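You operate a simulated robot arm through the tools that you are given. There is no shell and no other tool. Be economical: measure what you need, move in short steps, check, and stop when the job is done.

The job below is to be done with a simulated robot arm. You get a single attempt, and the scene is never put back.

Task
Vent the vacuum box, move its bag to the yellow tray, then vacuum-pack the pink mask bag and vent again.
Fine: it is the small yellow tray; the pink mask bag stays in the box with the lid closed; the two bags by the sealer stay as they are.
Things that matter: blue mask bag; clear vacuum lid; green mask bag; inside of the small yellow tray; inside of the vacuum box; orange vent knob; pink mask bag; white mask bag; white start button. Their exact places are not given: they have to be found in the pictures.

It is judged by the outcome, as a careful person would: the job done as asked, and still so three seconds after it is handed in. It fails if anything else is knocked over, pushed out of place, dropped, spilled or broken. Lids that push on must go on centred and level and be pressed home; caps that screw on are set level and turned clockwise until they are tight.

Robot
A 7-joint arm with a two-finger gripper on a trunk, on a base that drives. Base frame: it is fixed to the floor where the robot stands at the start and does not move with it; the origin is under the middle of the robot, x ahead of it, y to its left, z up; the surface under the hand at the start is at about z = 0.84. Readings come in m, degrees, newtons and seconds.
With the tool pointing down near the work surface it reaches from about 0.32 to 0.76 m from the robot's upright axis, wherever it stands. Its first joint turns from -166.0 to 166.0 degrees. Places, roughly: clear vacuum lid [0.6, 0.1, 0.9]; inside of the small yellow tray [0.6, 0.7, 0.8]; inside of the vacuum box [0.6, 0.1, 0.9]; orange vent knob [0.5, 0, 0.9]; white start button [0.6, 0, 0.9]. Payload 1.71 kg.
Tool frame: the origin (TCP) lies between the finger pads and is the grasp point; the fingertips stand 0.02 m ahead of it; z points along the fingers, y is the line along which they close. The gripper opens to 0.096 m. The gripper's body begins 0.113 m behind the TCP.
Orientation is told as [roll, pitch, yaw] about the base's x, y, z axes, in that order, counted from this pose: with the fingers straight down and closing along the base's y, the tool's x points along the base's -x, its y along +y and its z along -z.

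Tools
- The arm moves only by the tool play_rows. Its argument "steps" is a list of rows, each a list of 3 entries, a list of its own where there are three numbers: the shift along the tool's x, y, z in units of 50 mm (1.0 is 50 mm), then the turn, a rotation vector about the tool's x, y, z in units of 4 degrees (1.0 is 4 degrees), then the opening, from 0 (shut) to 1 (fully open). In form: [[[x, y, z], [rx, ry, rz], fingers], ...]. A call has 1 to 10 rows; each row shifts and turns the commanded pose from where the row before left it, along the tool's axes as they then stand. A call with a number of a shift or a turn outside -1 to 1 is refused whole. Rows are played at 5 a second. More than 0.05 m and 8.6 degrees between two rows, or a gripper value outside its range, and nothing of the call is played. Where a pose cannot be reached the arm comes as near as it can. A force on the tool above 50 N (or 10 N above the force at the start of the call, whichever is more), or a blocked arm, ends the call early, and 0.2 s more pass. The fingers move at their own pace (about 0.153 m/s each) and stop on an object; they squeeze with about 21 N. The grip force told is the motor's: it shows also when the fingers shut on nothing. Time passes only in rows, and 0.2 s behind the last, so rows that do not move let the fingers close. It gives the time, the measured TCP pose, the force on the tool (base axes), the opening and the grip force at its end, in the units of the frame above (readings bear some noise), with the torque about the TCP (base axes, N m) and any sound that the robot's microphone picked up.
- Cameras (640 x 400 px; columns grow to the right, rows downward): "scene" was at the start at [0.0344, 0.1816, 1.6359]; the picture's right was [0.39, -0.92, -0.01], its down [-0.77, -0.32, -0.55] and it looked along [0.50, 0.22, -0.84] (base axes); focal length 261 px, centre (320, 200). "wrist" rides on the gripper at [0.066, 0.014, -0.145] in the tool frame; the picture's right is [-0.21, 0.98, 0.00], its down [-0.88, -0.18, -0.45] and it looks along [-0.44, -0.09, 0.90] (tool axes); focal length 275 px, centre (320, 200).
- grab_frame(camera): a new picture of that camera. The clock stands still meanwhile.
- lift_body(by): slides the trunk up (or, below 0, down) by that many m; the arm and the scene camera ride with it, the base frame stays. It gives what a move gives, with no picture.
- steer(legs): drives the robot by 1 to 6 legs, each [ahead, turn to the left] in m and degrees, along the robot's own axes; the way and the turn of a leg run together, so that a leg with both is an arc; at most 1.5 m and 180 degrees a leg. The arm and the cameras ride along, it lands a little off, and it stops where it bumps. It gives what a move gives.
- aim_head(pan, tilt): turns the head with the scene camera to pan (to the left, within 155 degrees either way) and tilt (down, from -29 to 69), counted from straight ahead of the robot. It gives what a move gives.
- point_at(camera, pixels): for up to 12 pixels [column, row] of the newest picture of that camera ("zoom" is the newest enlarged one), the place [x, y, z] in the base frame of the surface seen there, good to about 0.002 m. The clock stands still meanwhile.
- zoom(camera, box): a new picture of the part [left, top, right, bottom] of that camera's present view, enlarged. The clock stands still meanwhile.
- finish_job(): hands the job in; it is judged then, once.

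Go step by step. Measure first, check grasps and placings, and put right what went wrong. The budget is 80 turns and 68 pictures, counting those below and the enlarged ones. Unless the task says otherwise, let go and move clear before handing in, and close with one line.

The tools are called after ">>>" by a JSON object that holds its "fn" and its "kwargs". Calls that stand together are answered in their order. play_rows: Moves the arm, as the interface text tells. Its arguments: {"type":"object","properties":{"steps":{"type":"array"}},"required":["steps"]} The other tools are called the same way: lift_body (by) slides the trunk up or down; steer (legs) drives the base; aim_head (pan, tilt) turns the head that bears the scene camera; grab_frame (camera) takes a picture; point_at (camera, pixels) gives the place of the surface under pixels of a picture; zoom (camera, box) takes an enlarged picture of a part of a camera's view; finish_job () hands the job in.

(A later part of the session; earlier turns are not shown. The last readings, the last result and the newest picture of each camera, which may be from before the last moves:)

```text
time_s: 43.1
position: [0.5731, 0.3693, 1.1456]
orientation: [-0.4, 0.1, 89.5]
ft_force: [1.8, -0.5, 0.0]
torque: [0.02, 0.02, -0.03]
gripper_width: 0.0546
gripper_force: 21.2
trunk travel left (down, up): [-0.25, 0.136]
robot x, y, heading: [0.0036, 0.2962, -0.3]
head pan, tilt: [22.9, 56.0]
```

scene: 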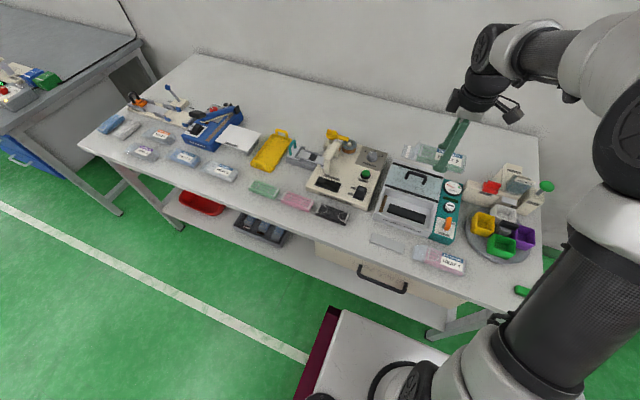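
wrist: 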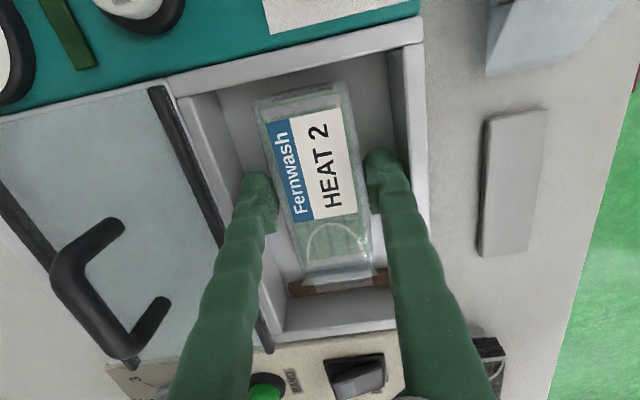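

The robot is now at y=0.296. I'll turn the bag 90° clockwise so it lies along x.

>>> {"fn": "play_rows", "kwargs": {"steps": [[[0, 0, 0], [0, 0, 1], 0.2], [[0, 0, 0], [0, 0, 1], 0.2], [[0, 0, 0], [0, 0, 1], 0.2], [[0, 0, 0], [0, 0, 1], 0.2], [[0, 0, 0], [0, 0, 1], 0.2], [[0, 0, 0], [0, 0, 1], 0.2], [[0, 0, 0], [0, 0, 1], 0.2], [[0, 0, 0], [0, 0, 1], 0.2], [[0, 0, 0], [0, 0, 1], 0.2], [[0, 0, 0], [0, 0, 1], 0.2]]}}

>>> {"fn": "play_rows", "kwargs": {"steps": [[[0, 0, 0], [0, 0, 1], 0.2], [[0, 0, 0], [0, 0, 1], 0.2], [[0, 0, 0], [0, 0, 1], 0.2], [[0, 0, 0], [0, 0, 1], 0.2], [[0, 0, 0], [0, 0, 1], 0.2], [[0, 0, 0], [0, 0, 1], 0.2], [[0, 0, 0], [0, 0, 1], 0.2], [[0, 0, 0], [0, 0, 1], 0.2], [[0, 0, 0], [0, 0, 1], 0.2], [[0, 0, 0], [0, 0, 1], 0.2]]}}

>>> {"fn": "play_rows", "kwargs": {"steps": [[[0, 0, 0], [0, 0, 1], 0.2], [[0, 0, 0], [0, 0, 1], 0.2], [[0, 0, 0], [0, 0, 0.37], 0.2], [[-0.2, 0.9, 0], [0, 0, 0], 0.2], [[-0.2, 0.9, 0], [0, 0, 0], 0.2], [[-0.2, 0.9, 0], [0, 0, 0], 0.2], [[-0.2, 0.9, 0], [0, 0, 0], 0.2], [[-0.2, 0.9, 0], [0, 0, 0], 0.2], [[0, 0.9, 0], [0, 0, 0], 0.2], [[0, 0.3, 0], [0, 0, 0], 0.2]]}}

>>> {"fn": "grab_frame", "kwargs": {"camera": "wrist"}}

```text
time_s: 45.3
position: [0.555, 0.3679, 1.1537]
orientation: [-1.0, -0.9, 49.4]
ft_force: [0.7, -0.3, -0.5]
torque: [0.02, 0.01, -0.01]
gripper_width: 0.0545
gripper_force: 21.0
trunk travel left (down, up): [-0.25, 0.136]
robot x, y, heading: [-0.0004, 0.3018, -0.2]
head pan, tilt: [22.9, 56.0]
```

```text
time_s: 47.5
position: [0.5535, 0.3691, 1.1531]
orientation: [-0.3, -1.3, 9.4]
ft_force: [-0.6, 0.3, -0.6]
torque: [-0.02, -0.04, -0.04]
gripper_width: 0.0546
gripper_force: 20.7
trunk travel left (down, up): [-0.25, 0.136]
robot x, y, heading: [0.0005, 0.3023, -0.3]
head pan, tilt: [22.9, 56.0]
```

```text
time_s: 49.7
position: [0.6037, 0.6567, 1.1549]
orientation: [-0.2, -1.1, 0.0]
ft_force: [-0.7, 0.0, -0.9]
torque: [0.01, 0.03, 0.02]
gripper_width: 0.0546
gripper_force: 20.9
trunk travel left (down, up): [-0.25, 0.136]
robot x, y, heading: [-0.0023, 0.2987, -0.4]
head pan, tilt: [22.9, 56.0]
```

```text
31 pictures are left
```

wrist: 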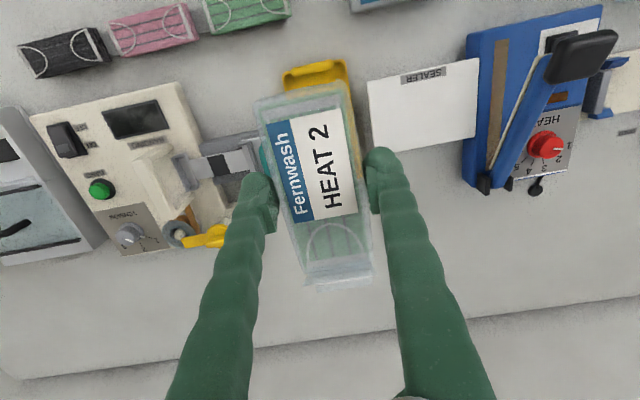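

I'll measure the tray precisely from the scene camera's new place.

>>> {"fn": "zoom", "kwargs": {"camera": "scene", "box": [300, 100, 460, 240]}}

```text
2.86 times, centred on (380, 170) of scene
```

zoom: 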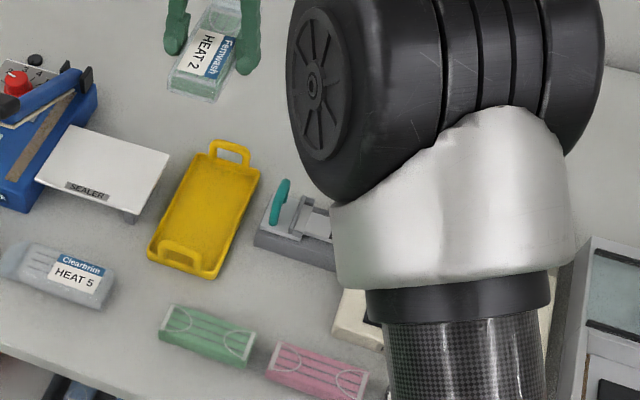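

>>> {"fn": "point_at", "kwargs": {"camera": "zoom", "pixels": [[205, 205], [150, 250], [210, 275], [200, 160], [257, 175], [222, 180], [180, 238], [185, 205], [228, 215], [182, 252], [230, 150]]}}

```text
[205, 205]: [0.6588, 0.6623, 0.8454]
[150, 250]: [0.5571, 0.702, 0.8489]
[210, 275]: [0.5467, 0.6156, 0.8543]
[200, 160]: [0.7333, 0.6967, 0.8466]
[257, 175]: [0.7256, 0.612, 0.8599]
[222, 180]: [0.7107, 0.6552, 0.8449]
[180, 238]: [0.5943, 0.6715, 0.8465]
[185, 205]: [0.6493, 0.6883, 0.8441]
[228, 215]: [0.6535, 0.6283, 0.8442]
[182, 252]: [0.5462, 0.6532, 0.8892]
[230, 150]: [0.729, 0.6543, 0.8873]
```

The tray centre is (0.641,0.657) with its rim at z≈0.86. I'll come over it with the grip at x≈0.624 and go down part way.

>>> {"fn": "play_rows", "kwargs": {"steps": [[[-0.42, 0, 0], [0, 0.28, 0], 0.2], [[0, 0, 0.9], [0, 0, 0], 0.2], [[0, 0, 0.9], [0, 0, 0], 0.2], [[0, 0, 0.9], [0, 0, 0], 0.2], [[0, 0, 0.9], [0, 0, 0], 0.2], [[0, 0, 0.9], [0, 0, 0], 0.2], [[0, 0, 0], [0, 0, 0], 0.2]]}}

>>> {"fn": "grab_frame", "kwargs": {"camera": "wrist"}}

```text
time_s: 50.4
position: [0.6069, 0.656, 1.122]
orientation: [0.0, -1.2, 0.1]
ft_force: [-0.8, -0.1, -1.5]
torque: [0.01, -0.09, -0.02]
gripper_width: 0.0544
gripper_force: 21.0
trunk travel left (down, up): [-0.25, 0.136]
robot x, y, heading: [-0.0028, 0.2947, -0.4]
head pan, tilt: [22.9, 56.0]
stopped in row 3: the arm was blocked; the commanded pose is now the measured one
```

```text
29 pictures are left
```

wrist: 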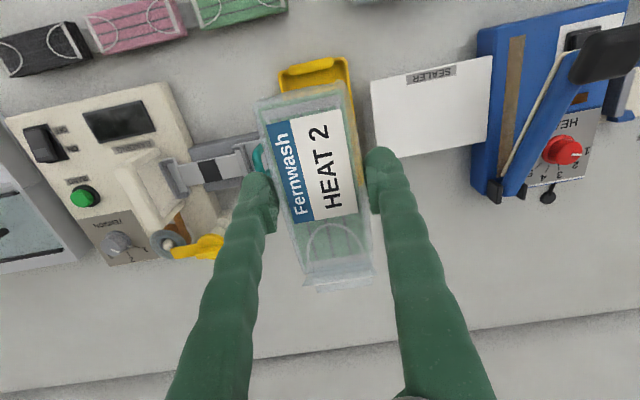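

The arm is at its reach limit here, so I'll shift the robot 0.2 m further left.

>>> {"fn": "steer", "kwargs": {"legs": [[-0.2, 0], [0, 90], [0.2, 0], [0, -90], [0.2, 0]]}}

```text
time_s: 62.8
position: [0.3648, 0.8683, 1.1418]
orientation: [0.1, -2.9, 1.1]
ft_force: [-0.9, -1.2, -0.3]
torque: [0.06, -0.13, -0.04]
gripper_width: 0.0543
gripper_force: 21.1
trunk travel left (down, up): [-0.25, 0.136]
robot x, y, heading: [-0.2043, 0.5089, 0.6]
head pan, tilt: [22.9, 56.0]
stopped in leg 5: the robot was blocked; the commanded pose is now the measured one
```

The last leg was blocked. I'll look at the scene to see why.

>>> {"fn": "grab_frame", "kwargs": {"camera": "scene"}}

>>> {"fn": "grab_frame", "kwargs": {"camera": "wrist"}}

```text
28 pictures are left
```

scene: 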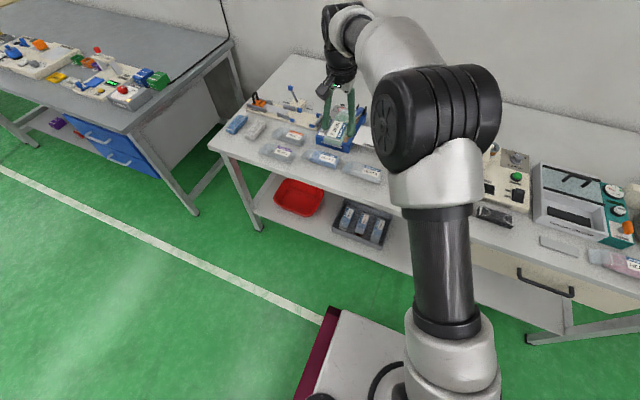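

```text
27 pictures are left
```

wrist: 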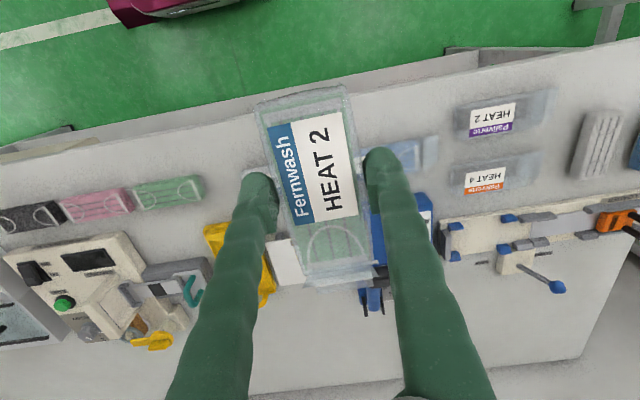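

Nothing visible blocks it; the arm was probably still at its stretched limit. I'll bring the hand back to the robot's front, level it, and then drive ahead.

>>> {"fn": "play_rows", "kwargs": {"steps": [[[0, -0.84, 0], [0, 0.72, 0.27], 0.2], [[0, -0.84, 0], [0, 0, 0], 0.2], [[0, -0.84, 0], [0, 0, 0], 0.2], [[0, -0.84, 0], [0, 0, 0], 0.2], [[0, -0.84, 0], [0, 0, 0], 0.2], [[0, 0, 0], [0, 0, 0], 0.2]]}}

>>> {"fn": "steer", "kwargs": {"legs": [[0.18, 0]]}}

```text
time_s: 64.2
position: [0.3694, 0.6627, 1.1367]
orientation: [0.0, 0.2, 0.1]
ft_force: [0.8, 0.3, -0.4]
torque: [0.02, 0.03, 0.0]
gripper_width: 0.0548
gripper_force: 21.2
trunk travel left (down, up): [-0.25, 0.136]
robot x, y, heading: [-0.2041, 0.5063, 0.9]
head pan, tilt: [22.9, 56.0]
```

```text
time_s: 65.8
position: [0.5543, 0.6667, 1.1339]
orientation: [0.0, 0.4, 0.1]
ft_force: [0.5, -1.2, -1.3]
torque: [0.06, 0.0, -0.01]
gripper_width: 0.0546
gripper_force: 21.4
trunk travel left (down, up): [-0.25, 0.136]
robot x, y, heading: [-0.02, 0.5066, 0.8]
head pan, tilt: [22.9, 56.0]
```

It drove ahead fine. Now I'll move above the tray and down to z≈0.95.

>>> {"fn": "play_rows", "kwargs": {"steps": [[[-0.7, -0.1, 0], [0, 0, 0], 0.2], [[-0.7, -0.1, 0], [0, 0, 0], 0.2], [[0, 0, 0.9], [0, 0, 0], 0.2], [[0, 0, 0.9], [0, 0, 0], 0.2], [[0, 0, 0.9], [0, 0, 0], 0.2], [[0, 0, 0.9], [0, 0, 0], 0.2], [[0, 0, 0], [0, 0, 0], 0.2]]}}

>>> {"fn": "grab_frame", "kwargs": {"camera": "wrist"}}

```text
time_s: 67.4
position: [0.607, 0.6553, 0.9657]
orientation: [0.0, -0.6, 0.1]
ft_force: [0.1, -0.1, -0.1]
torque: [0.0, -0.02, -0.01]
gripper_width: 0.0545
gripper_force: 21.0
trunk travel left (down, up): [-0.25, 0.136]
robot x, y, heading: [-0.0246, 0.5109, 0.7]
head pan, tilt: [22.9, 56.0]
```

```text
26 pictures are left
```

wrist: 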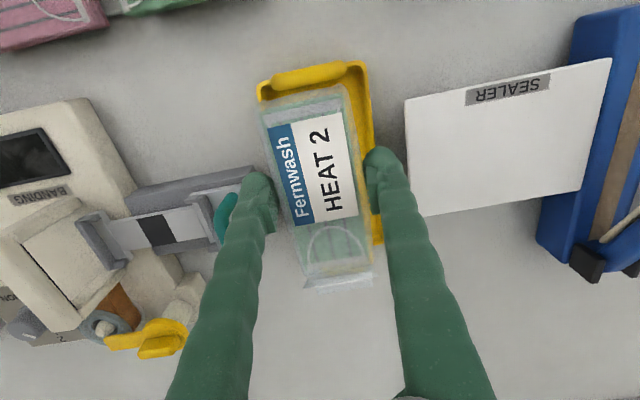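

I'll shift 17 mm in x and descend to z≈0.880.

>>> {"fn": "play_rows", "kwargs": {"steps": [[[-0.37, 0.03, 0], [0, 0.15, 0], 0.2], [[0, 0, 0.6], [0, 0, 0], 0.2], [[0, 0, 0.5], [0, 0, 0], 0.2], [[0, 0, 0.3], [0, 0, 0], 0.2], [[0, 0, 0.25], [0, 0, 0], 0.2], [[0, 0, 0], [0, 0, 0], 0.2]]}}

>>> {"fn": "grab_frame", "kwargs": {"camera": "wrist"}}

```text
time_s: 68.8
position: [0.6248, 0.6584, 0.882]
orientation: [0.0, 0.0, 0.0]
ft_force: [-0.7, 0.7, 0.1]
torque: [-0.01, -0.01, -0.01]
gripper_width: 0.0546
gripper_force: 20.7
trunk travel left (down, up): [-0.25, 0.136]
robot x, y, heading: [-0.0185, 0.5054, 0.8]
head pan, tilt: [22.9, 56.0]
```

```text
25 pictures are left
```

wrist: 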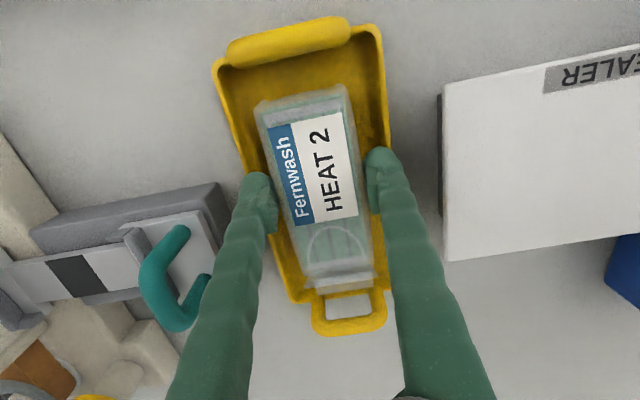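

The bag seems biased toward the rear handle. I'll measure before releasing.

>>> {"fn": "point_at", "kwargs": {"camera": "wrist", "pixels": [[305, 95], [345, 285], [345, 272], [295, 70], [345, 295], [255, 90], [385, 130], [350, 87], [258, 105]]}}

```text
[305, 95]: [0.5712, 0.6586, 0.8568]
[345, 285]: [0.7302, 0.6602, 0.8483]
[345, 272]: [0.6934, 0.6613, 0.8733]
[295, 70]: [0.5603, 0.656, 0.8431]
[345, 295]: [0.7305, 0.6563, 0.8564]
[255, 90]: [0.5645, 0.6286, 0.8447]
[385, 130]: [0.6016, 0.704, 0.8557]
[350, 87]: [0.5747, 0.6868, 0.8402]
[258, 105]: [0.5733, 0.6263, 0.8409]
```

The bag spans roughly x 0.573–0.71. I'll shift 5 mm toward the front, lower 3 mm, release and rise.

>>> {"fn": "play_rows", "kwargs": {"steps": [[[0.1, -0.02, 0], [0, 0, 0], 0.2], [[0, 0, 0.07], [0, 0, 0], 0.2], [[0, 0, 0], [0, 0, 0], 0.2], [[0, 0, 0], [0, 0, 0], 0.66], [[0, 0, 0], [0, 0, 0], 0.66], [[0, 0, -0.2], [0, 0, 0], 0.66], [[0, 0, -0.8], [0, 0, 0], 0.66], [[0, 0, -0.9], [0, 0, 0], 0.66], [[0, 0, -0.9], [0, 0, 0], 0.66], [[0, 0, -0.9], [0, 0, 0], 0.66]]}}

>>> {"fn": "grab_frame", "kwargs": {"camera": "wrist"}}

```text
time_s: 71.0
position: [0.6214, 0.6554, 1.0673]
orientation: [0.0, -0.1, 0.1]
ft_force: [0.2, -1.0, -0.9]
torque: [0.01, -0.02, -0.02]
gripper_width: 0.0636
gripper_force: 0.1
trunk travel left (down, up): [-0.25, 0.136]
robot x, y, heading: [-0.0212, 0.5121, 0.5]
head pan, tilt: [22.9, 56.0]
```

```text
24 pictures are left
```

wrist: 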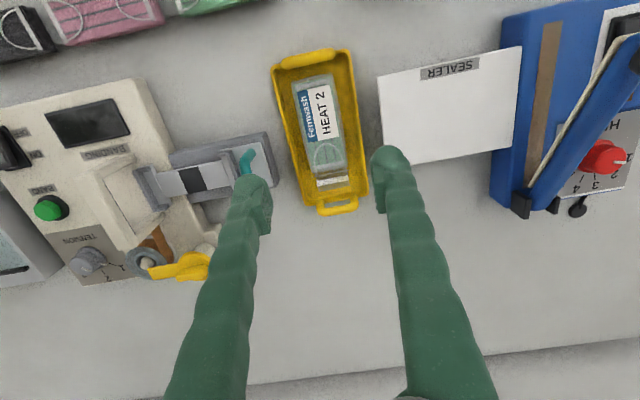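

The green bag lies in the yellow tray. I'll raise the arm, turn the tool back to yaw 90, and then drive back right.

>>> {"fn": "play_rows", "kwargs": {"steps": [[[0.5, 0, -0.8], [0, 0, -1], 0.66], [[0.5, 0, -0.8], [0, 0, -1], 0.66], [[0.5, 0, 0], [0, 0, -1], 0.66], [[0.5, 0, 0], [0, 0, -1], 0.66], [[0, 0, 0], [0, 0, -1], 0.66], [[0, 0, 0], [0, 0, -1], 0.66], [[0, 0, 0], [0, 0, -1], 0.66], [[0, 0, 0], [0, 0, -1], 0.66], [[0, 0, 0], [0, 0, -1], 0.66], [[0, 0, 0], [0, 0, -1], 0.66]]}}

>>> {"fn": "play_rows", "kwargs": {"steps": [[[0, 0, 0], [0, 0, -1], 0.66], [[0, 0, 0], [0, 0, -1], 0.66], [[0, 0, 0], [0, 0, -1], 0.66], [[0, 0, 0], [0, 0, -1], 0.66], [[0, 0, 0], [0, 0, -1], 0.66], [[0, 0, 0], [0, 0, -1], 0.66], [[0, 0, 0], [0, 0, -1], 0.66], [[0, 0, 0], [0, 0, -1], 0.66], [[0, 0, 0], [0, 0, -1], 0.66], [[0, 0, 0], [0, 0, -1], 0.66]]}}

>>> {"fn": "play_rows", "kwargs": {"steps": [[[0, 0, 0], [0, 0, -1], 0.66], [[0, 0, 0], [0, 0, -1], 0.66], [[0, 0, 0], [0, 0, -0.5], 0.66], [[0, 0, 0], [0, 0, 0], 0.66]]}}

>>> {"fn": "steer", "kwargs": {"legs": [[-0.2, 0], [0, 90], [-0.46, 0], [0, -90], [0.22, 0]]}}

```text
time_s: 73.2
position: [0.5204, 0.6452, 1.1457]
orientation: [0.1, 0.1, 40.1]
ft_force: [-0.5, 0.0, 0.1]
torque: [0.0, 0.01, -0.01]
gripper_width: 0.0632
gripper_force: 0.1
trunk travel left (down, up): [-0.25, 0.136]
robot x, y, heading: [-0.021, 0.5089, 0.9]
head pan, tilt: [22.9, 56.0]
```

```text
time_s: 75.4
position: [0.5211, 0.6454, 1.1447]
orientation: [0.0, 0.2, 80.1]
ft_force: [0.1, -1.0, 0.4]
torque: [-0.03, 0.02, 0.01]
gripper_width: 0.0637
gripper_force: 0.0
trunk travel left (down, up): [-0.25, 0.136]
robot x, y, heading: [-0.0236, 0.5098, 0.5]
head pan, tilt: [22.9, 56.0]
```

```text
time_s: 76.4
position: [0.5212, 0.645, 1.1445]
orientation: [0.0, 0.1, 90.1]
ft_force: [-0.2, -0.7, -0.2]
torque: [0.03, -0.01, 0.01]
gripper_width: 0.0633
gripper_force: 0.0
trunk travel left (down, up): [-0.25, 0.136]
robot x, y, heading: [-0.0202, 0.5083, 0.7]
head pan, tilt: [22.9, 56.0]
```

```text
time_s: 91.1
position: [0.5506, 0.185, 1.1454]
orientation: [0.0, 0.0, 90.0]
ft_force: [-0.6, -0.4, -0.6]
torque: [-0.05, -0.08, -0.03]
gripper_width: 0.0636
gripper_force: 0.0
trunk travel left (down, up): [-0.25, 0.136]
robot x, y, heading: [0.0077, 0.048, 0.7]
head pan, tilt: [22.9, 56.0]
```

The robot is back at y≈0.048. I'll move the hand over the pink bag for a look.

>>> {"fn": "play_rows", "kwargs": {"steps": [[[0.75, 0.37, 0.3], [0, 0, 0], 0.66], [[0.75, 0.37, 0.3], [0, 0, 0], 0.66], [[0.75, 0.37, 0.3], [0, 0, 0], 0.66], [[0.75, 0.37, 0.3], [0, 0, 0], 0.66], [[0.75, 0.37, 0.3], [0, 0, 0], 0.66], [[0.75, 0.37, 0.3], [0, 0, 0], 0.66], [[0, 0, 0], [0, 0, 0], 0.66]]}}

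>>> {"fn": "grab_frame", "kwargs": {"camera": "wrist"}}

```text
time_s: 92.7
position: [0.424, -0.0413, 1.0609]
orientation: [-0.9, 0.1, 89.9]
ft_force: [0.2, 0.5, -0.4]
torque: [-0.04, 0.0, -0.02]
gripper_width: 0.0635
gripper_force: 0.1
trunk travel left (down, up): [-0.25, 0.136]
robot x, y, heading: [0.0103, 0.0523, 1.1]
head pan, tilt: [22.9, 56.0]
```

```text
23 pictures are left
```

wrist: 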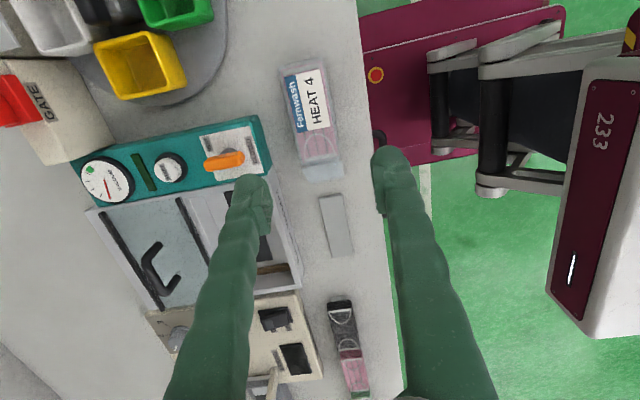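

>>> {"fn": "point_at", "kwargs": {"camera": "wrist", "pixels": [[285, 68], [325, 62], [308, 100], [295, 130], [333, 122], [303, 158], [340, 152], [310, 180], [342, 173], [318, 145], [330, 95], [275, 110]]}}

>>> {"fn": "zoom", "kwargs": {"camera": "wrist", "box": [260, 40, 360, 200]}}

```text
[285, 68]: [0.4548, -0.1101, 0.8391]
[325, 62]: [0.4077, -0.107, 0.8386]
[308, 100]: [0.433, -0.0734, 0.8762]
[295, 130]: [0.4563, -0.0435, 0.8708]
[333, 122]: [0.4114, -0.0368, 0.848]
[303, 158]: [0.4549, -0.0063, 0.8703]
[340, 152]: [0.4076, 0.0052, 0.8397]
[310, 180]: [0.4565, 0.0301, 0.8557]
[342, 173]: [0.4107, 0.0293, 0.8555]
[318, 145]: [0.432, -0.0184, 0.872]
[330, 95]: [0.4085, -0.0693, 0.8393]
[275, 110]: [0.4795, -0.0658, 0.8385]
```

```text
2.50 times, centred on (310, 120) of wrist
```

zoom: 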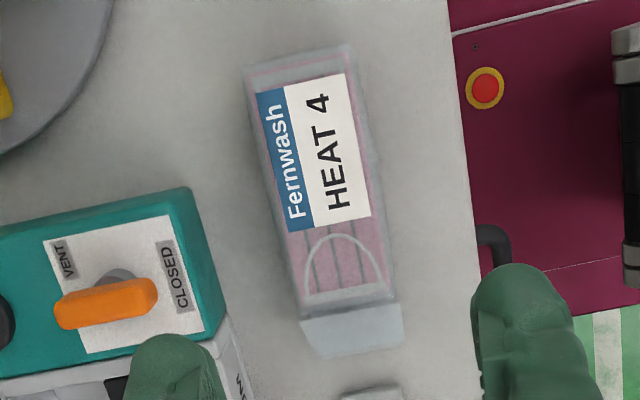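

I'll measure the pink bag's ends more exactly.

>>> {"fn": "point_at", "kwargs": {"camera": "zoom", "pixels": [[300, 62], [298, 75], [345, 55], [255, 85], [348, 300], [352, 325], [355, 340], [360, 352], [310, 335], [400, 325], [280, 180], [372, 180]]}}

```text
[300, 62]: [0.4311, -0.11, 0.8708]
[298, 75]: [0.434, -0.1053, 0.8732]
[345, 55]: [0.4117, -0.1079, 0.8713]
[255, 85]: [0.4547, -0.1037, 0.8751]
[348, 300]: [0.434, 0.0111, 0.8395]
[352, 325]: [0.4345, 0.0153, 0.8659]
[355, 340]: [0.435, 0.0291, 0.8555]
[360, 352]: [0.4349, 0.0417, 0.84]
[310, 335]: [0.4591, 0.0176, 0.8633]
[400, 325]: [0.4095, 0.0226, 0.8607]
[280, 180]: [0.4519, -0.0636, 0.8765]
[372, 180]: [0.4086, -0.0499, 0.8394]
```

The pink body is x 0.406–0.459, y −0.110–0.000, with its tail to ~0.035. I'll grip at (0.4325,−0.054).

>>> {"fn": "play_rows", "kwargs": {"steps": [[[0.25, -0.17, 0], [0, -0.22, 0], 0.8], [[0, 0, 0.8], [0, 0, 0], 0.8], [[0, 0, 0.8], [0, 0, 0], 0.8], [[0, 0, 0.8], [0, 0, 0], 0.8], [[0, 0, 0], [0, 0, 0], 0.8]]}}

>>> {"fn": "grab_frame", "kwargs": {"camera": "wrist"}}

```text
time_s: 93.9
position: [0.4333, -0.0521, 0.9407]
orientation: [-0.9, -0.7, 90.0]
ft_force: [-0.2, -0.2, -0.2]
torque: [0.01, -0.01, 0.01]
gripper_width: 0.0768
gripper_force: 0.0
trunk travel left (down, up): [-0.25, 0.136]
robot x, y, heading: [0.0071, 0.0486, 1.1]
head pan, tilt: [22.9, 56.0]
```

```text
21 pictures are left
```

wrist: 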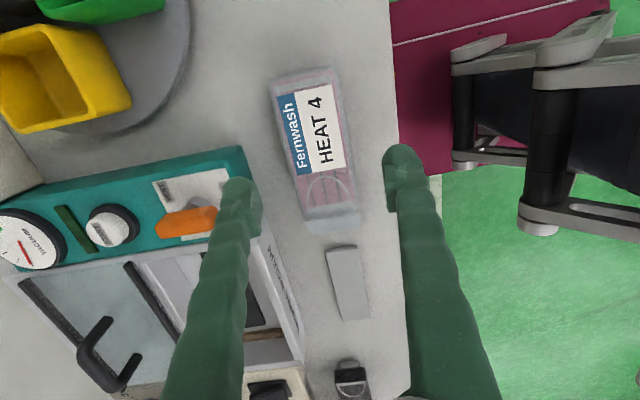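

The gripper straddles the bag. I'll level the tool, descend to z≈0.867 and close.

>>> {"fn": "play_rows", "kwargs": {"steps": [[[0.03, 0, 0], [-0.22, 0.18, 0], 0.8], [[0, 0, 0.6], [0, 0, 0], 0.8], [[0, 0, 0.5], [0, 0, 0], 0.8], [[0, 0, 0.37], [0, 0, 0], 0.8], [[0, 0, 0], [0, 0, 0], 0.8], [[0, 0, 0], [0, 0, 0], 0.2], [[0, 0, 0], [0, 0, 0], 0.2], [[0, 0, 0], [0, 0, 0], 0.2]]}}

>>> {"fn": "grab_frame", "kwargs": {"camera": "wrist"}}

```text
time_s: 95.7
position: [0.4334, -0.0528, 0.8703]
orientation: [0.0, -0.1, 89.9]
ft_force: [-0.3, 0.0, 2.6]
torque: [-0.11, -0.02, -0.01]
gripper_width: 0.0558
gripper_force: 21.1
trunk travel left (down, up): [-0.25, 0.136]
robot x, y, heading: [0.0086, 0.0477, 0.9]
head pan, tilt: [22.9, 56.0]
```

```text
20 pictures are left
```

wrist: 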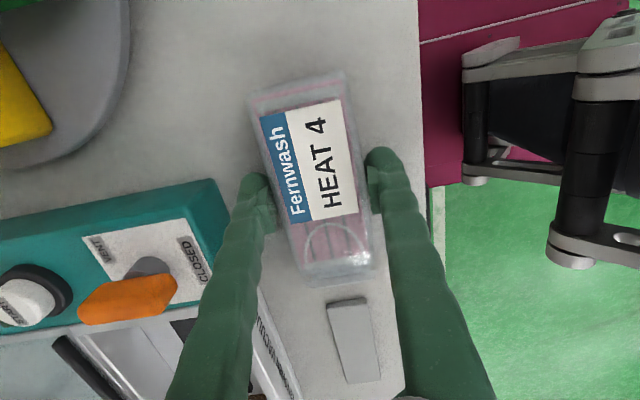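

The pink bag is gripped at 0.056 m. I'll lift to z≈1.0 and carry it over the chamber.

>>> {"fn": "play_rows", "kwargs": {"steps": [[[0, 0, -0.5], [0, 0, 0], 0.2], [[0, 0, -0.8], [0, 0, 0], 0.2], [[0, 0, -0.8], [0, 0, 0], 0.2], [[0, 0, -0.6], [0, 0, 0], 0.2], [[-0.66, -0.65, 0], [0, 0, 0], 0.2], [[-0.66, -0.65, 0], [0, 0, 0], 0.2], [[-0.66, -0.65, 0], [0, 0, 0], 0.2], [[-0.67, -0.65, 0], [0, 0, 0], 0.2], [[0, 0, 0], [0, 0, 0], 0.2]]}}

>>> {"fn": "grab_frame", "kwargs": {"camera": "wrist"}}

```text
time_s: 97.7
position: [0.5658, 0.0787, 1.0012]
orientation: [0.0, 0.0, 89.8]
ft_force: [-0.4, 0.9, 0.6]
torque: [0.02, -0.01, -0.02]
gripper_width: 0.0558
gripper_force: 21.1
trunk travel left (down, up): [-0.25, 0.136]
robot x, y, heading: [0.005, 0.0472, 0.9]
head pan, tilt: [22.9, 56.0]
```

```text
19 pictures are left
```

wrist: 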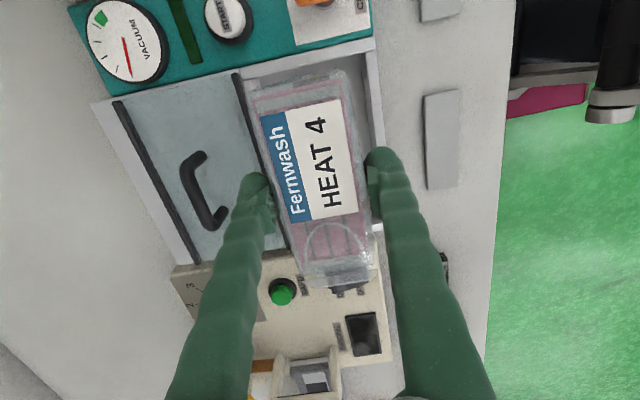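

Centred over the chamber. I'll lower to z≈0.886 in small steps.

>>> {"fn": "play_rows", "kwargs": {"steps": [[[0, 0.05, 0.6], [0, 0, 0], 0.2], [[0, 0, 0.6], [0, 0, 0], 0.2], [[0, 0, 0.5], [0, 0, 0], 0.2], [[0, 0, 0.35], [0, 0, 0], 0.2], [[0, 0, 0.25], [0, 0, 0], 0.2], [[0, 0, 0], [0, 0, 0], 0.2]]}}

>>> {"fn": "grab_frame", "kwargs": {"camera": "wrist"}}

```text
time_s: 99.1
position: [0.5619, 0.0794, 0.8877]
orientation: [-0.1, -0.1, 90.0]
ft_force: [-0.2, -0.3, 0.4]
torque: [0.0, -0.01, -0.01]
gripper_width: 0.056
gripper_force: 20.9
trunk travel left (down, up): [-0.25, 0.136]
robot x, y, heading: [0.0085, 0.0489, 1.0]
head pan, tilt: [22.9, 56.0]
```

```text
18 pictures are left
```

wrist: 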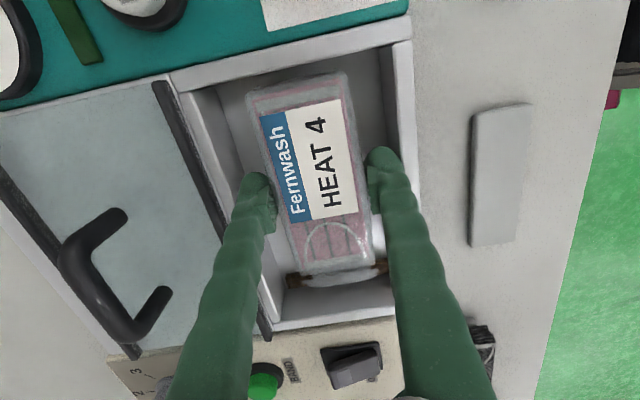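

The bag is inside with its tail across the seal bar. I'll lower another 5 mm, release, rise and look.

>>> {"fn": "play_rows", "kwargs": {"steps": [[[0, 0, 0.1], [0, 0, 0], 0.2], [[0, 0, 0], [0, 0, 0], 0.2], [[0, 0, 0], [0, 0, 0], 0.68], [[0, 0, 0], [0, 0, 0], 0.68], [[0, 0, -0.3], [0, 0, 0], 0.68], [[0, 0, -0.7], [0, 0, 0], 0.68], [[0, 0, -0.9], [0, 0, 0], 0.68], [[0, 0, -0.6], [0, 0, 0], 0.68], [[0, 0, 0], [0, 0, 0], 0.68]]}}

>>> {"fn": "grab_frame", "kwargs": {"camera": "wrist"}}

```text
time_s: 101.1
position: [0.5599, 0.0826, 1.0089]
orientation: [0.0, -0.1, 90.0]
ft_force: [-0.3, -0.1, 0.0]
torque: [0.01, 0.05, 0.0]
gripper_width: 0.0652
gripper_force: 0.1
trunk travel left (down, up): [-0.25, 0.136]
robot x, y, heading: [0.0103, 0.0449, 1.0]
head pan, tilt: [22.9, 56.0]
```

```text
17 pictures are left
```

wrist: 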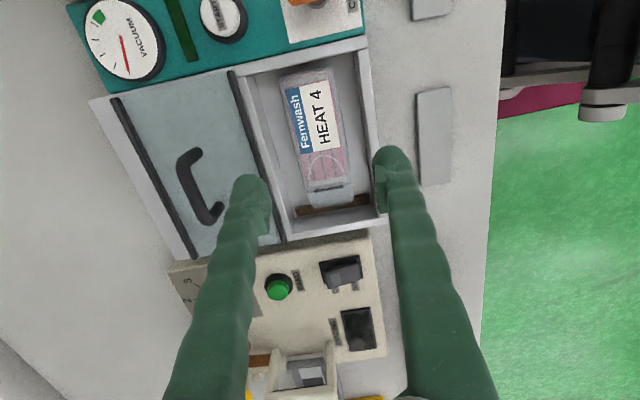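

The bag lies in the box. I'll check whether the tail overlaps the brown seal bar.

>>> {"fn": "point_at", "kwargs": {"camera": "wrist", "pixels": [[330, 192], [332, 200], [333, 205], [350, 203], [302, 210], [366, 199], [368, 203], [303, 215], [345, 225], [290, 78]]}}

>>> {"fn": "zoom", "kwargs": {"camera": "wrist", "box": [270, 150, 390, 250]}}

```text
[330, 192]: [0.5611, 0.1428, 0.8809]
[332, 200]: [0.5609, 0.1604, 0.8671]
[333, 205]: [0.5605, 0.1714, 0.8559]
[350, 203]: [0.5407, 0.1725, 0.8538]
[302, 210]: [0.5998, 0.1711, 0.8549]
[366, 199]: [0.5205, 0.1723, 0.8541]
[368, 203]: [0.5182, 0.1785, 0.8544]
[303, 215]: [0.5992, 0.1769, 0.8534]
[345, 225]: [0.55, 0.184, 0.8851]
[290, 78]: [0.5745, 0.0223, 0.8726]
```

```text
4.00 times, centred on (330, 200) of wrist
```

zoom: 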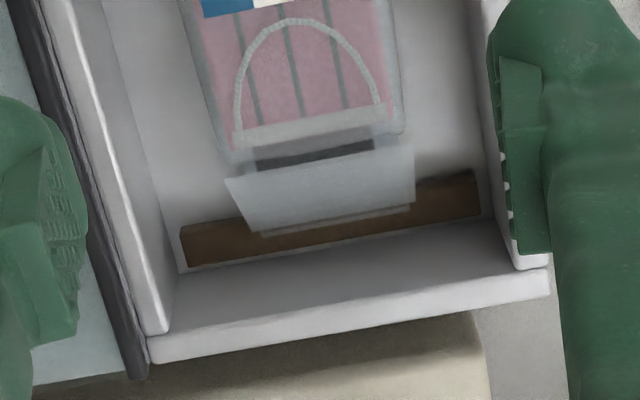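

The tail just reaches the bar's near edge. I'll regrip, lift a few mm and shift it 6 mm further onto the bar.

>>> {"fn": "play_rows", "kwargs": {"steps": [[[0.04, -0.04, 0.7], [0, 0, 0], 0.68], [[0, 0, 0.7], [0, 0, 0], 0.68], [[0, 0, 0.6], [0, 0, 0], 0.68], [[0, 0, 0.52], [0, 0, 0], 0.68], [[0, 0, 0], [0, 0, 0], 0.68], [[0, 0, 0], [0, 0, 0], 0.2], [[0, 0, 0], [0, 0, 0], 0.2]]}}

>>> {"fn": "play_rows", "kwargs": {"steps": [[[0, 0, -0.1], [0, 0, 0], 0.2], [[-0.13, 0, 0], [0, 0, 0], 0.2], [[0, 0, 0.09], [0, 0, 0], 0.2], [[0, 0, 0], [0, 0, 0], 0.2], [[0, 0, 0], [0, 0, 0], 0.68], [[0, 0, 0], [0, 0, 0], 0.68], [[0, 0, -0.4], [0, 0, 0], 0.68], [[0, 0, -0.9], [0, 0, 0], 0.68], [[0, 0, -0.9], [0, 0, 0], 0.68], [[0, 0, -0.3], [0, 0, 0], 0.68]]}}

>>> {"fn": "zoom", "kwargs": {"camera": "wrist", "box": [240, 50, 400, 250]}}

```text
time_s: 102.7
position: [0.5632, 0.0785, 0.8822]
orientation: [0.0, -0.1, 89.9]
ft_force: [-1.0, -0.4, -0.2]
torque: [0.03, 0.0, -0.02]
gripper_width: 0.0549
gripper_force: 20.4
trunk travel left (down, up): [-0.25, 0.136]
robot x, y, heading: [0.0115, 0.0463, 0.7]
head pan, tilt: [22.9, 56.0]
```

```text
time_s: 104.9
position: [0.5636, 0.0859, 1.0089]
orientation: [-0.1, 0.0, 89.9]
ft_force: [-0.1, 1.2, -1.3]
torque: [0.02, 0.01, 0.01]
gripper_width: 0.0654
gripper_force: 0.0
trunk travel left (down, up): [-0.25, 0.136]
robot x, y, heading: [0.0118, 0.049, 0.8]
head pan, tilt: [22.9, 56.0]
```

```text
2.00 times, centred on (320, 150) of wrist
```

zoom: 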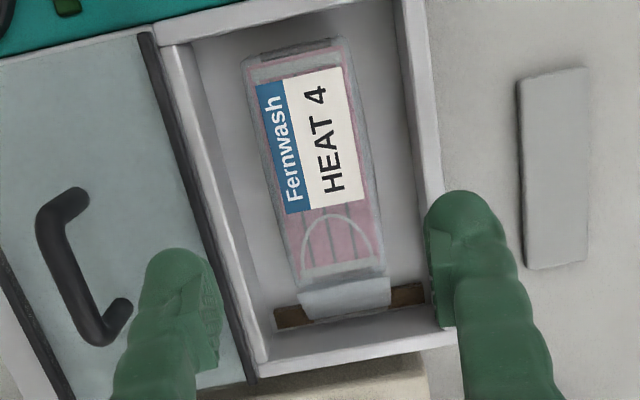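

The tail now lies across the bar. I'll grip the lid handle at (0.679,0.0955).

>>> {"fn": "play_rows", "kwargs": {"steps": [[[-0.1, -0.8, 0], [0, 0, 0], 0.5], [[-0.1, -0.8, 0], [0, 0, 0], 0.5], [[0, -0.7, 0], [0, 0, 0], 0.5], [[0, 0, 0.6], [0, 0, 0], 0.5], [[0, 0, 0.5], [0, 0, 0], 0.5], [[0, 0, 0.5], [0, 0, 0], 0.5], [[0, 0, 0], [0, 0, 0], 0.5]]}}

>>> {"fn": "grab_frame", "kwargs": {"camera": "wrist"}}

```text
time_s: 106.5
position: [0.6785, 0.0943, 0.9285]
orientation: [0.0, -0.1, 90.1]
ft_force: [-0.3, 0.6, 0.5]
torque: [0.0, 0.03, 0.0]
gripper_width: 0.0481
gripper_force: 0.0
trunk travel left (down, up): [-0.25, 0.136]
robot x, y, heading: [0.0106, 0.0496, 1.0]
head pan, tilt: [22.9, 56.0]
```

```text
14 pictures are left
```

wrist: 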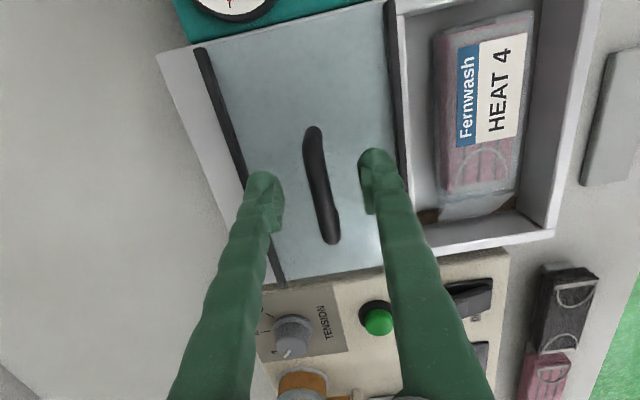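

The handle is between the fingers. I'll close and slide the lid forward.

>>> {"fn": "play_rows", "kwargs": {"steps": [[[0, 0, 0], [0, 0, 0], 0], [[0, 0, 0], [0, 0, 0], 0], [[0, 0.3, 0], [0, 0, 0], 0], [[0, 0.3, 0], [0, 0, 0], 0], [[0, 0.3, 0], [0, 0, 0], 0], [[0, 0.3, 0], [0, 0, 0], 0], [[0, 0.3, 0], [0, 0, 0], 0], [[0, 0.3, 0], [0, 0, 0], 0], [[0, 0.3, 0], [0, 0, 0], 0], [[0, 0, 0], [0, 0, 0], 0]]}}

>>> {"fn": "play_rows", "kwargs": {"steps": [[[0, 0.1, 0], [0, 0, 0], 0], [[0, 0.1, 0], [0, 0, 0], 0], [[0, 0.06, 0], [0, 0, 0], 0], [[0, 0, 0], [0, 0, 0], 0]]}}

>>> {"fn": "zoom", "kwargs": {"camera": "scene", "box": [380, 140, 520, 270]}}

```text
time_s: 108.7
position: [0.573, 0.0937, 0.9288]
orientation: [0.1, -0.1, 90.0]
ft_force: [-0.4, 0.6, -8.2]
torque: [0.1, 0.0, -0.08]
gripper_width: 0.0064
gripper_force: 34.6
trunk travel left (down, up): [-0.25, 0.136]
robot x, y, heading: [0.0115, 0.0466, 1.0]
head pan, tilt: [22.9, 56.0]
```

```text
time_s: 109.7
position: [0.5635, 0.0938, 0.9275]
orientation: [-0.1, -0.1, 89.8]
ft_force: [12.3, -1.3, -6.0]
torque: [-0.52, 0.01, -0.05]
gripper_width: 0.0064
gripper_force: 34.7
trunk travel left (down, up): [-0.25, 0.136]
robot x, y, heading: [0.0087, 0.0462, 1.0]
head pan, tilt: [22.9, 56.0]
```

```text
3.08 times, centred on (450, 205) of scene
```

zoom: 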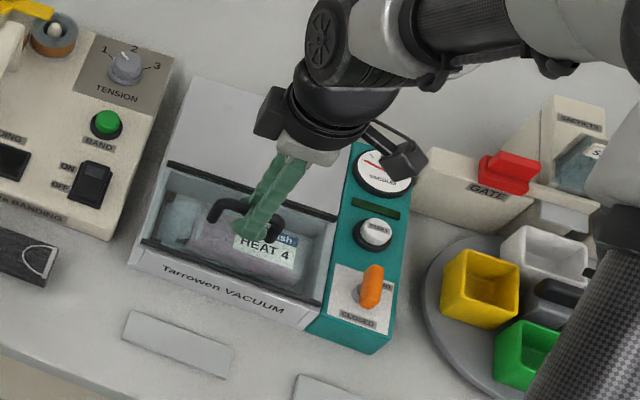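

The lid is against its stop at the closed place (0.5635). I'll release and go to the knob to turn it to CLOSED.

>>> {"fn": "play_rows", "kwargs": {"steps": [[[0, 0, 0], [0, 0, 0], 0.4], [[0, 0, 0], [0, 0, 0], 0.4], [[0, 0, -0.8], [0, 0, 0], 0.6], [[0, 0, -0.7], [0, 0, 0], 0.6], [[0.85, 0.15, 0], [0, 0, 0], 0.65], [[0.85, 0.15, 0], [0, 0, 0], 0.65], [[0.83, 0.2, 0], [0, 0, 0], 0.65], [[0, 0, 0], [0, 0, 0], 0.65]]}}

>>> {"fn": "grab_frame", "kwargs": {"camera": "wrist"}}

```text
time_s: 111.5
position: [0.537, -0.0316, 1.0036]
orientation: [0.1, -0.1, 90.0]
ft_force: [0.0, -0.1, -1.2]
torque: [0.0, -0.02, -0.01]
gripper_width: 0.0628
gripper_force: 0.1
trunk travel left (down, up): [-0.25, 0.136]
robot x, y, heading: [0.0097, 0.0512, 1.1]
head pan, tilt: [22.9, 56.0]
```

```text
12 pictures are left
```

wrist: 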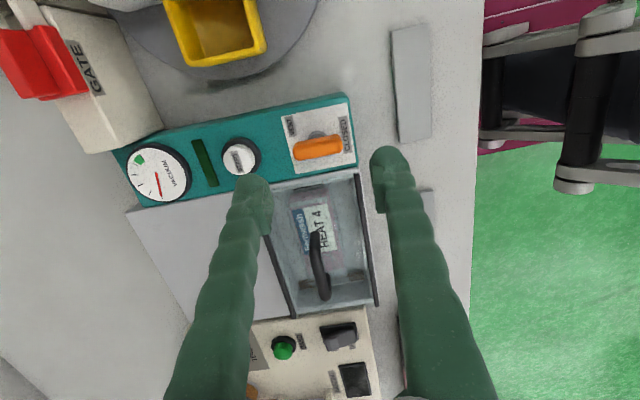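

I'll descend onto the knob, grip the ends of the bar and turn it clockwise (+tool z).

>>> {"fn": "play_rows", "kwargs": {"steps": [[[0, -0.03, 0.6], [0, 0, 0], 0.65], [[0, 0, 0.6], [0, 0, 0], 0.65], [[0, 0, 0.55], [0, 0, 0], 0.65], [[0, 0, 0], [0, 0, 0], 0.65], [[0, 0, 0], [0, 0, 0], 0.3], [[0, 0, 0], [0, 0, 0], 0.3], [[0, 0, 0], [0, 0, 1], 0.3], [[0, 0, 0], [0, 0, 1], 0.3], [[0, 0, 0], [0, 0, 1], 0.3]]}}

>>> {"fn": "play_rows", "kwargs": {"steps": [[[0, 0, 0], [0, 0, 1], 0.3], [[0, 0, 0], [0, 0, 1], 0.3], [[0, 0, 0], [0, 0, 1], 0.3], [[0, 0, 0], [0, 0, 1], 0.3], [[0, 0, 0], [0, 0, 1], 0.3], [[0, 0, 0], [0, 0, 1], 0.3], [[0, 0, 0], [0, 0, 1], 0.3], [[0, 0, 0], [0, 0, 1], 0.3], [[0, 0, 0], [0, 0, 1], 0.3], [[0, 0, 0], [0, 0, 1], 0.3]]}}

>>> {"fn": "play_rows", "kwargs": {"steps": [[[0, 0, 0], [0, 0, 1], 0.3], [[0, 0, 0], [0, 0, 1], 0.3], [[0, 0, 0], [0, 0, 1], 0.3], [[0, 0, 0], [0, 0, 1], 0.3], [[0, 0, 0], [0, 0, 1], 0.3], [[0, 0, 0], [0, 0, 1], 0.3], [[0, 0, 0], [0, 0, 1], 0.3], [[0, 0, 0], [0, 0, 1], 0.3], [[0, 0, 0], [0, 0, 1], 0.3], [[0, 0, 0], [0, 0, 0.6], 0.3]]}}

>>> {"fn": "grab_frame", "kwargs": {"camera": "wrist"}}

```text
time_s: 113.5
position: [0.5395, -0.0314, 0.9175]
orientation: [-0.2, -0.1, 77.9]
ft_force: [17.0, -0.8, 17.7]
torque: [-0.1, -0.21, -0.02]
gripper_width: 0.0432
gripper_force: 35.1
trunk travel left (down, up): [-0.25, 0.136]
robot x, y, heading: [0.0108, 0.0481, 1.0]
head pan, tilt: [22.9, 56.0]
```

```text
time_s: 115.7
position: [0.5379, -0.0319, 0.9147]
orientation: [-0.1, -0.3, 37.9]
ft_force: [18.7, 4.5, 18.9]
torque: [-0.03, -0.22, -0.03]
gripper_width: 0.0433
gripper_force: 35.1
trunk travel left (down, up): [-0.25, 0.136]
robot x, y, heading: [0.0109, 0.0474, 1.0]
head pan, tilt: [22.9, 56.0]
```

```text
time_s: 117.9
position: [0.5383, -0.0317, 0.9146]
orientation: [0.2, 0.0, -0.5]
ft_force: [18.2, 4.7, 13.5]
torque: [0.14, -0.38, 0.12]
gripper_width: 0.0434
gripper_force: 34.9
trunk travel left (down, up): [-0.25, 0.136]
robot x, y, heading: [0.0087, 0.0502, 1.1]
head pan, tilt: [22.9, 56.0]
```

```text
11 pictures are left
```

wrist: 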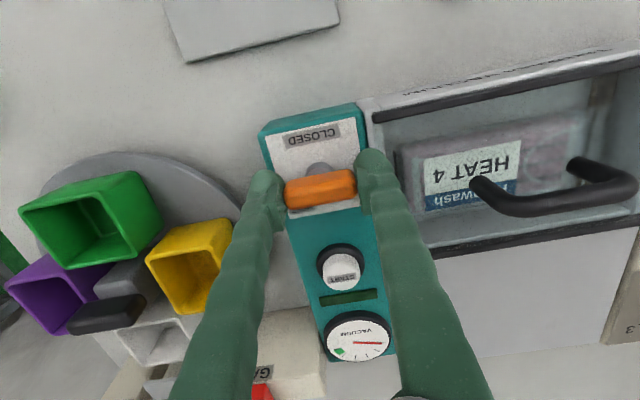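

The knob is back at CLOSED. I'll nudge it to the stop, release, rise, shut the fingers and go above START (0.607,−0.030).

>>> {"fn": "play_rows", "kwargs": {"steps": [[[0, 0, 0], [0, 0, 0.5], 0.3], [[0, 0, 0], [0, 0, 0], 0.3], [[0, 0, 0], [0, 0, -0.4], 0.65], [[0, 0, 0], [0, 0, 0], 0.65], [[0, 0, -0.7], [0, 0, 0], 0.65], [[0, 0, -0.4], [0, 0, 0], 0], [[-0.7, 0.03, 0], [0, 0, 0], 0], [[-0.67, 0, 0], [0, 0, 0], 0], [[0, 0, 0], [0, 0, 0], 0]]}}

>>> {"fn": "grab_frame", "kwargs": {"camera": "wrist"}}

```text
time_s: 119.9
position: [0.6067, -0.0312, 0.9704]
orientation: [0.1, 0.1, -0.8]
ft_force: [-0.2, 0.1, 0.4]
torque: [0.02, 0.02, 0.02]
gripper_width: 0.0
gripper_force: 21.2
trunk travel left (down, up): [-0.25, 0.136]
robot x, y, heading: [0.0083, 0.0476, 0.7]
head pan, tilt: [22.9, 56.0]
```

```text
10 pictures are left
```

wrist: 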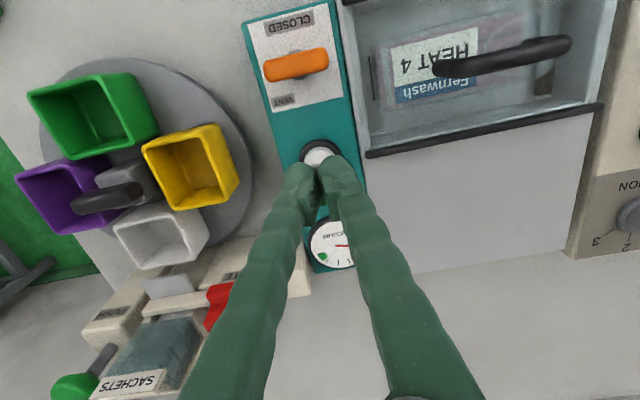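

Aligned above START. I'll press down.

>>> {"fn": "play_rows", "kwargs": {"steps": [[[0, 0, 0.6], [0, 0, 0], 0], [[0, 0, 0.3], [0, 0, 0], 0], [[0, 0, 0.06], [0, 0, 0], 0], [[0, 0, 0.05], [0, 0, 0], 0], [[0, 0, 0.05], [0, 0, 0], 0], [[0, 0, 0.04], [0, 0, 0], 0], [[0, 0, 0], [0, 0, 0], 0]]}}

```text
time_s: 121.5
position: [0.6059, -0.0315, 0.9162]
orientation: [0.1, 0.0, -0.8]
ft_force: [3.1, -1.1, 10.3]
torque: [-0.01, -0.06, -0.03]
gripper_width: 0.0062
gripper_force: 29.6
trunk travel left (down, up): [-0.25, 0.136]
robot x, y, heading: [0.0075, 0.0486, 0.8]
head pan, tilt: [22.9, 56.0]
heard: click
```

A click was heard. I'll rise clear and watch the lamp and gauge.

>>> {"fn": "play_rows", "kwargs": {"steps": [[[0, 0, -0.5], [0, 0, 0], 0], [[0.3, 0, -0.9], [0, 0, 0], 0], [[0.8, 0, 0], [0, 0, 0], 0], [[0.8, 0, 0], [0, 0, 0], 0], [[0, 0, 0], [0, 0, 0], 0], [[0, 0, 0], [0, 0, 0], 0]]}}

>>> {"fn": "zoom", "kwargs": {"camera": "wrist", "box": [220, 120, 420, 380]}}

```text
time_s: 122.9
position: [0.5102, -0.0334, 0.9866]
orientation: [0.1, 0.0, -0.8]
ft_force: [0.5, -1.1, 0.4]
torque: [0.03, -0.03, -0.01]
gripper_width: 0.0
gripper_force: 30.0
trunk travel left (down, up): [-0.25, 0.136]
robot x, y, heading: [0.0093, 0.0461, 1.1]
head pan, tilt: [22.9, 56.0]
```

```text
1.54 times, centred on (320, 250) of wrist
```

zoom: 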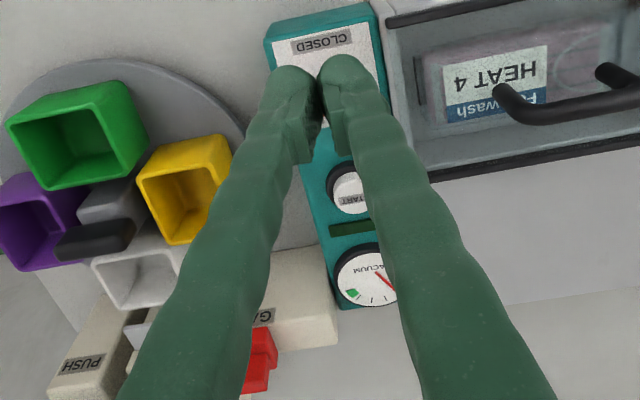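

The needle seems to be rising, so the pump is running. I'll open the fingers and wait a few seconds.

>>> {"fn": "play_rows", "kwargs": {"steps": [[[0, 0, 0], [0, 0, 0], 0.65], [[0, 0, 0], [0, 0, 0], 0.65], [[0, 0, 0], [0, 0, 0], 0.65], [[0, 0, 0], [0, 0, 0], 0.65], [[0, 0, 0], [0, 0, 0], 0.65], [[0, 0, 0], [0, 0, 0], 0.65], [[0, 0, 0], [0, 0, 0], 0.65], [[0, 0, 0], [0, 0, 0], 0.65], [[0, 0, 0], [0, 0, 0], 0.65], [[0, 0, 0], [0, 0, 0], 0.65]]}}

>>> {"fn": "play_rows", "kwargs": {"steps": [[[0, 0, 0], [0, 0, 0], 0.65], [[0, 0, 0], [0, 0, 0], 0.65], [[0, 0, 0], [0, 0, 0], 0.65], [[0, 0, 0], [0, 0, 0], 0.65], [[0, 0, 0], [0, 0, 0], 0.65], [[0, 0, 0], [0, 0, 0], 0.65], [[0, 0, 0], [0, 0, 0], 0.65], [[0, 0, 0], [0, 0, 0], 0.65], [[0, 0, 0], [0, 0, 0], 0.65], [[0, 0, 0], [0, 0, 0], 0.65]]}}

>>> {"fn": "zoom", "kwargs": {"camera": "wrist", "box": [220, 120, 420, 380]}}

```text
time_s: 125.1
position: [0.5108, -0.0321, 0.9861]
orientation: [0.0, 0.0, -0.8]
ft_force: [0.1, -0.6, 0.1]
torque: [0.01, 0.01, 0.02]
gripper_width: 0.0625
gripper_force: 0.0
trunk travel left (down, up): [-0.25, 0.136]
robot x, y, heading: [0.0073, 0.0459, 1.0]
head pan, tilt: [22.9, 56.0]
```

```text
time_s: 127.3
position: [0.5116, -0.0326, 0.987]
orientation: [0.2, 0.0, -0.9]
ft_force: [-0.5, 0.0, -0.2]
torque: [0.03, 0.01, 0.0]
gripper_width: 0.0624
gripper_force: 0.0
trunk travel left (down, up): [-0.25, 0.136]
robot x, y, heading: [0.0086, 0.0487, 0.7]
head pan, tilt: [22.9, 56.0]
```

```text
1.54 times, centred on (320, 250) of wrist
```

zoom: 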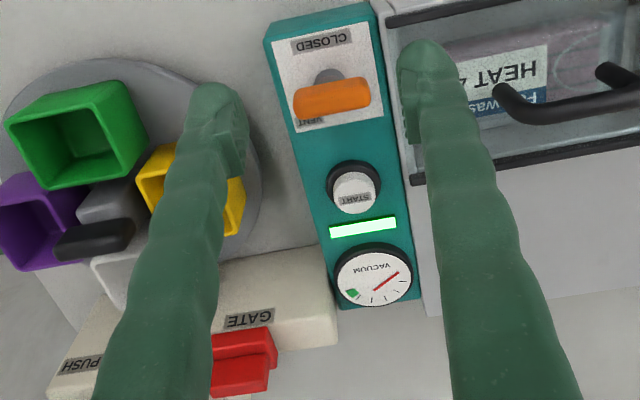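

The lamp is lit and the needle stands exactly as at the start, so the cycle is complete. I'll wait a little longer while moving to the knob and gripping it.

>>> {"fn": "play_rows", "kwargs": {"steps": [[[0, 0, 0], [0, 0, -0.2], 0.65], [[0, 0, 0], [0, 0, 0], 0.65], [[-0.54, 0.02, 0], [0, 0, 0], 0.65], [[0, 0, 0.5], [0, 0, 0], 0.65], [[0, 0, 0.5], [0, 0, 0], 0.65], [[0, 0, 0.42], [0, 0, 0], 0.65], [[0, 0, 0], [0, 0, 0], 0.65], [[0, 0, 0], [0, 0, 0], 0.65], [[0, 0, 0], [0, 0, 0], 0.3], [[0, 0, 0], [0, 0, 0], 0.3]]}}

>>> {"fn": "grab_frame", "kwargs": {"camera": "wrist"}}

```text
time_s: 129.5
position: [0.5367, -0.0296, 0.9153]
orientation: [0.1, 0.0, 0.0]
ft_force: [-0.4, -7.2, -2.8]
torque: [-0.26, -0.07, 0.0]
gripper_width: 0.0433
gripper_force: 35.1
trunk travel left (down, up): [-0.25, 0.136]
robot x, y, heading: [0.0098, 0.0501, 0.6]
head pan, tilt: [22.9, 56.0]
```

```text
7 pictures are left
```

wrist: 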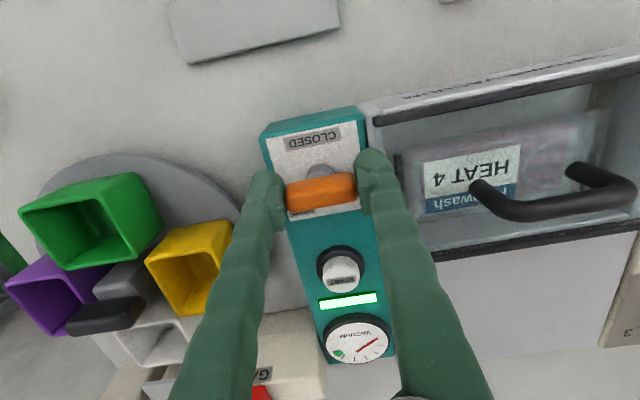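

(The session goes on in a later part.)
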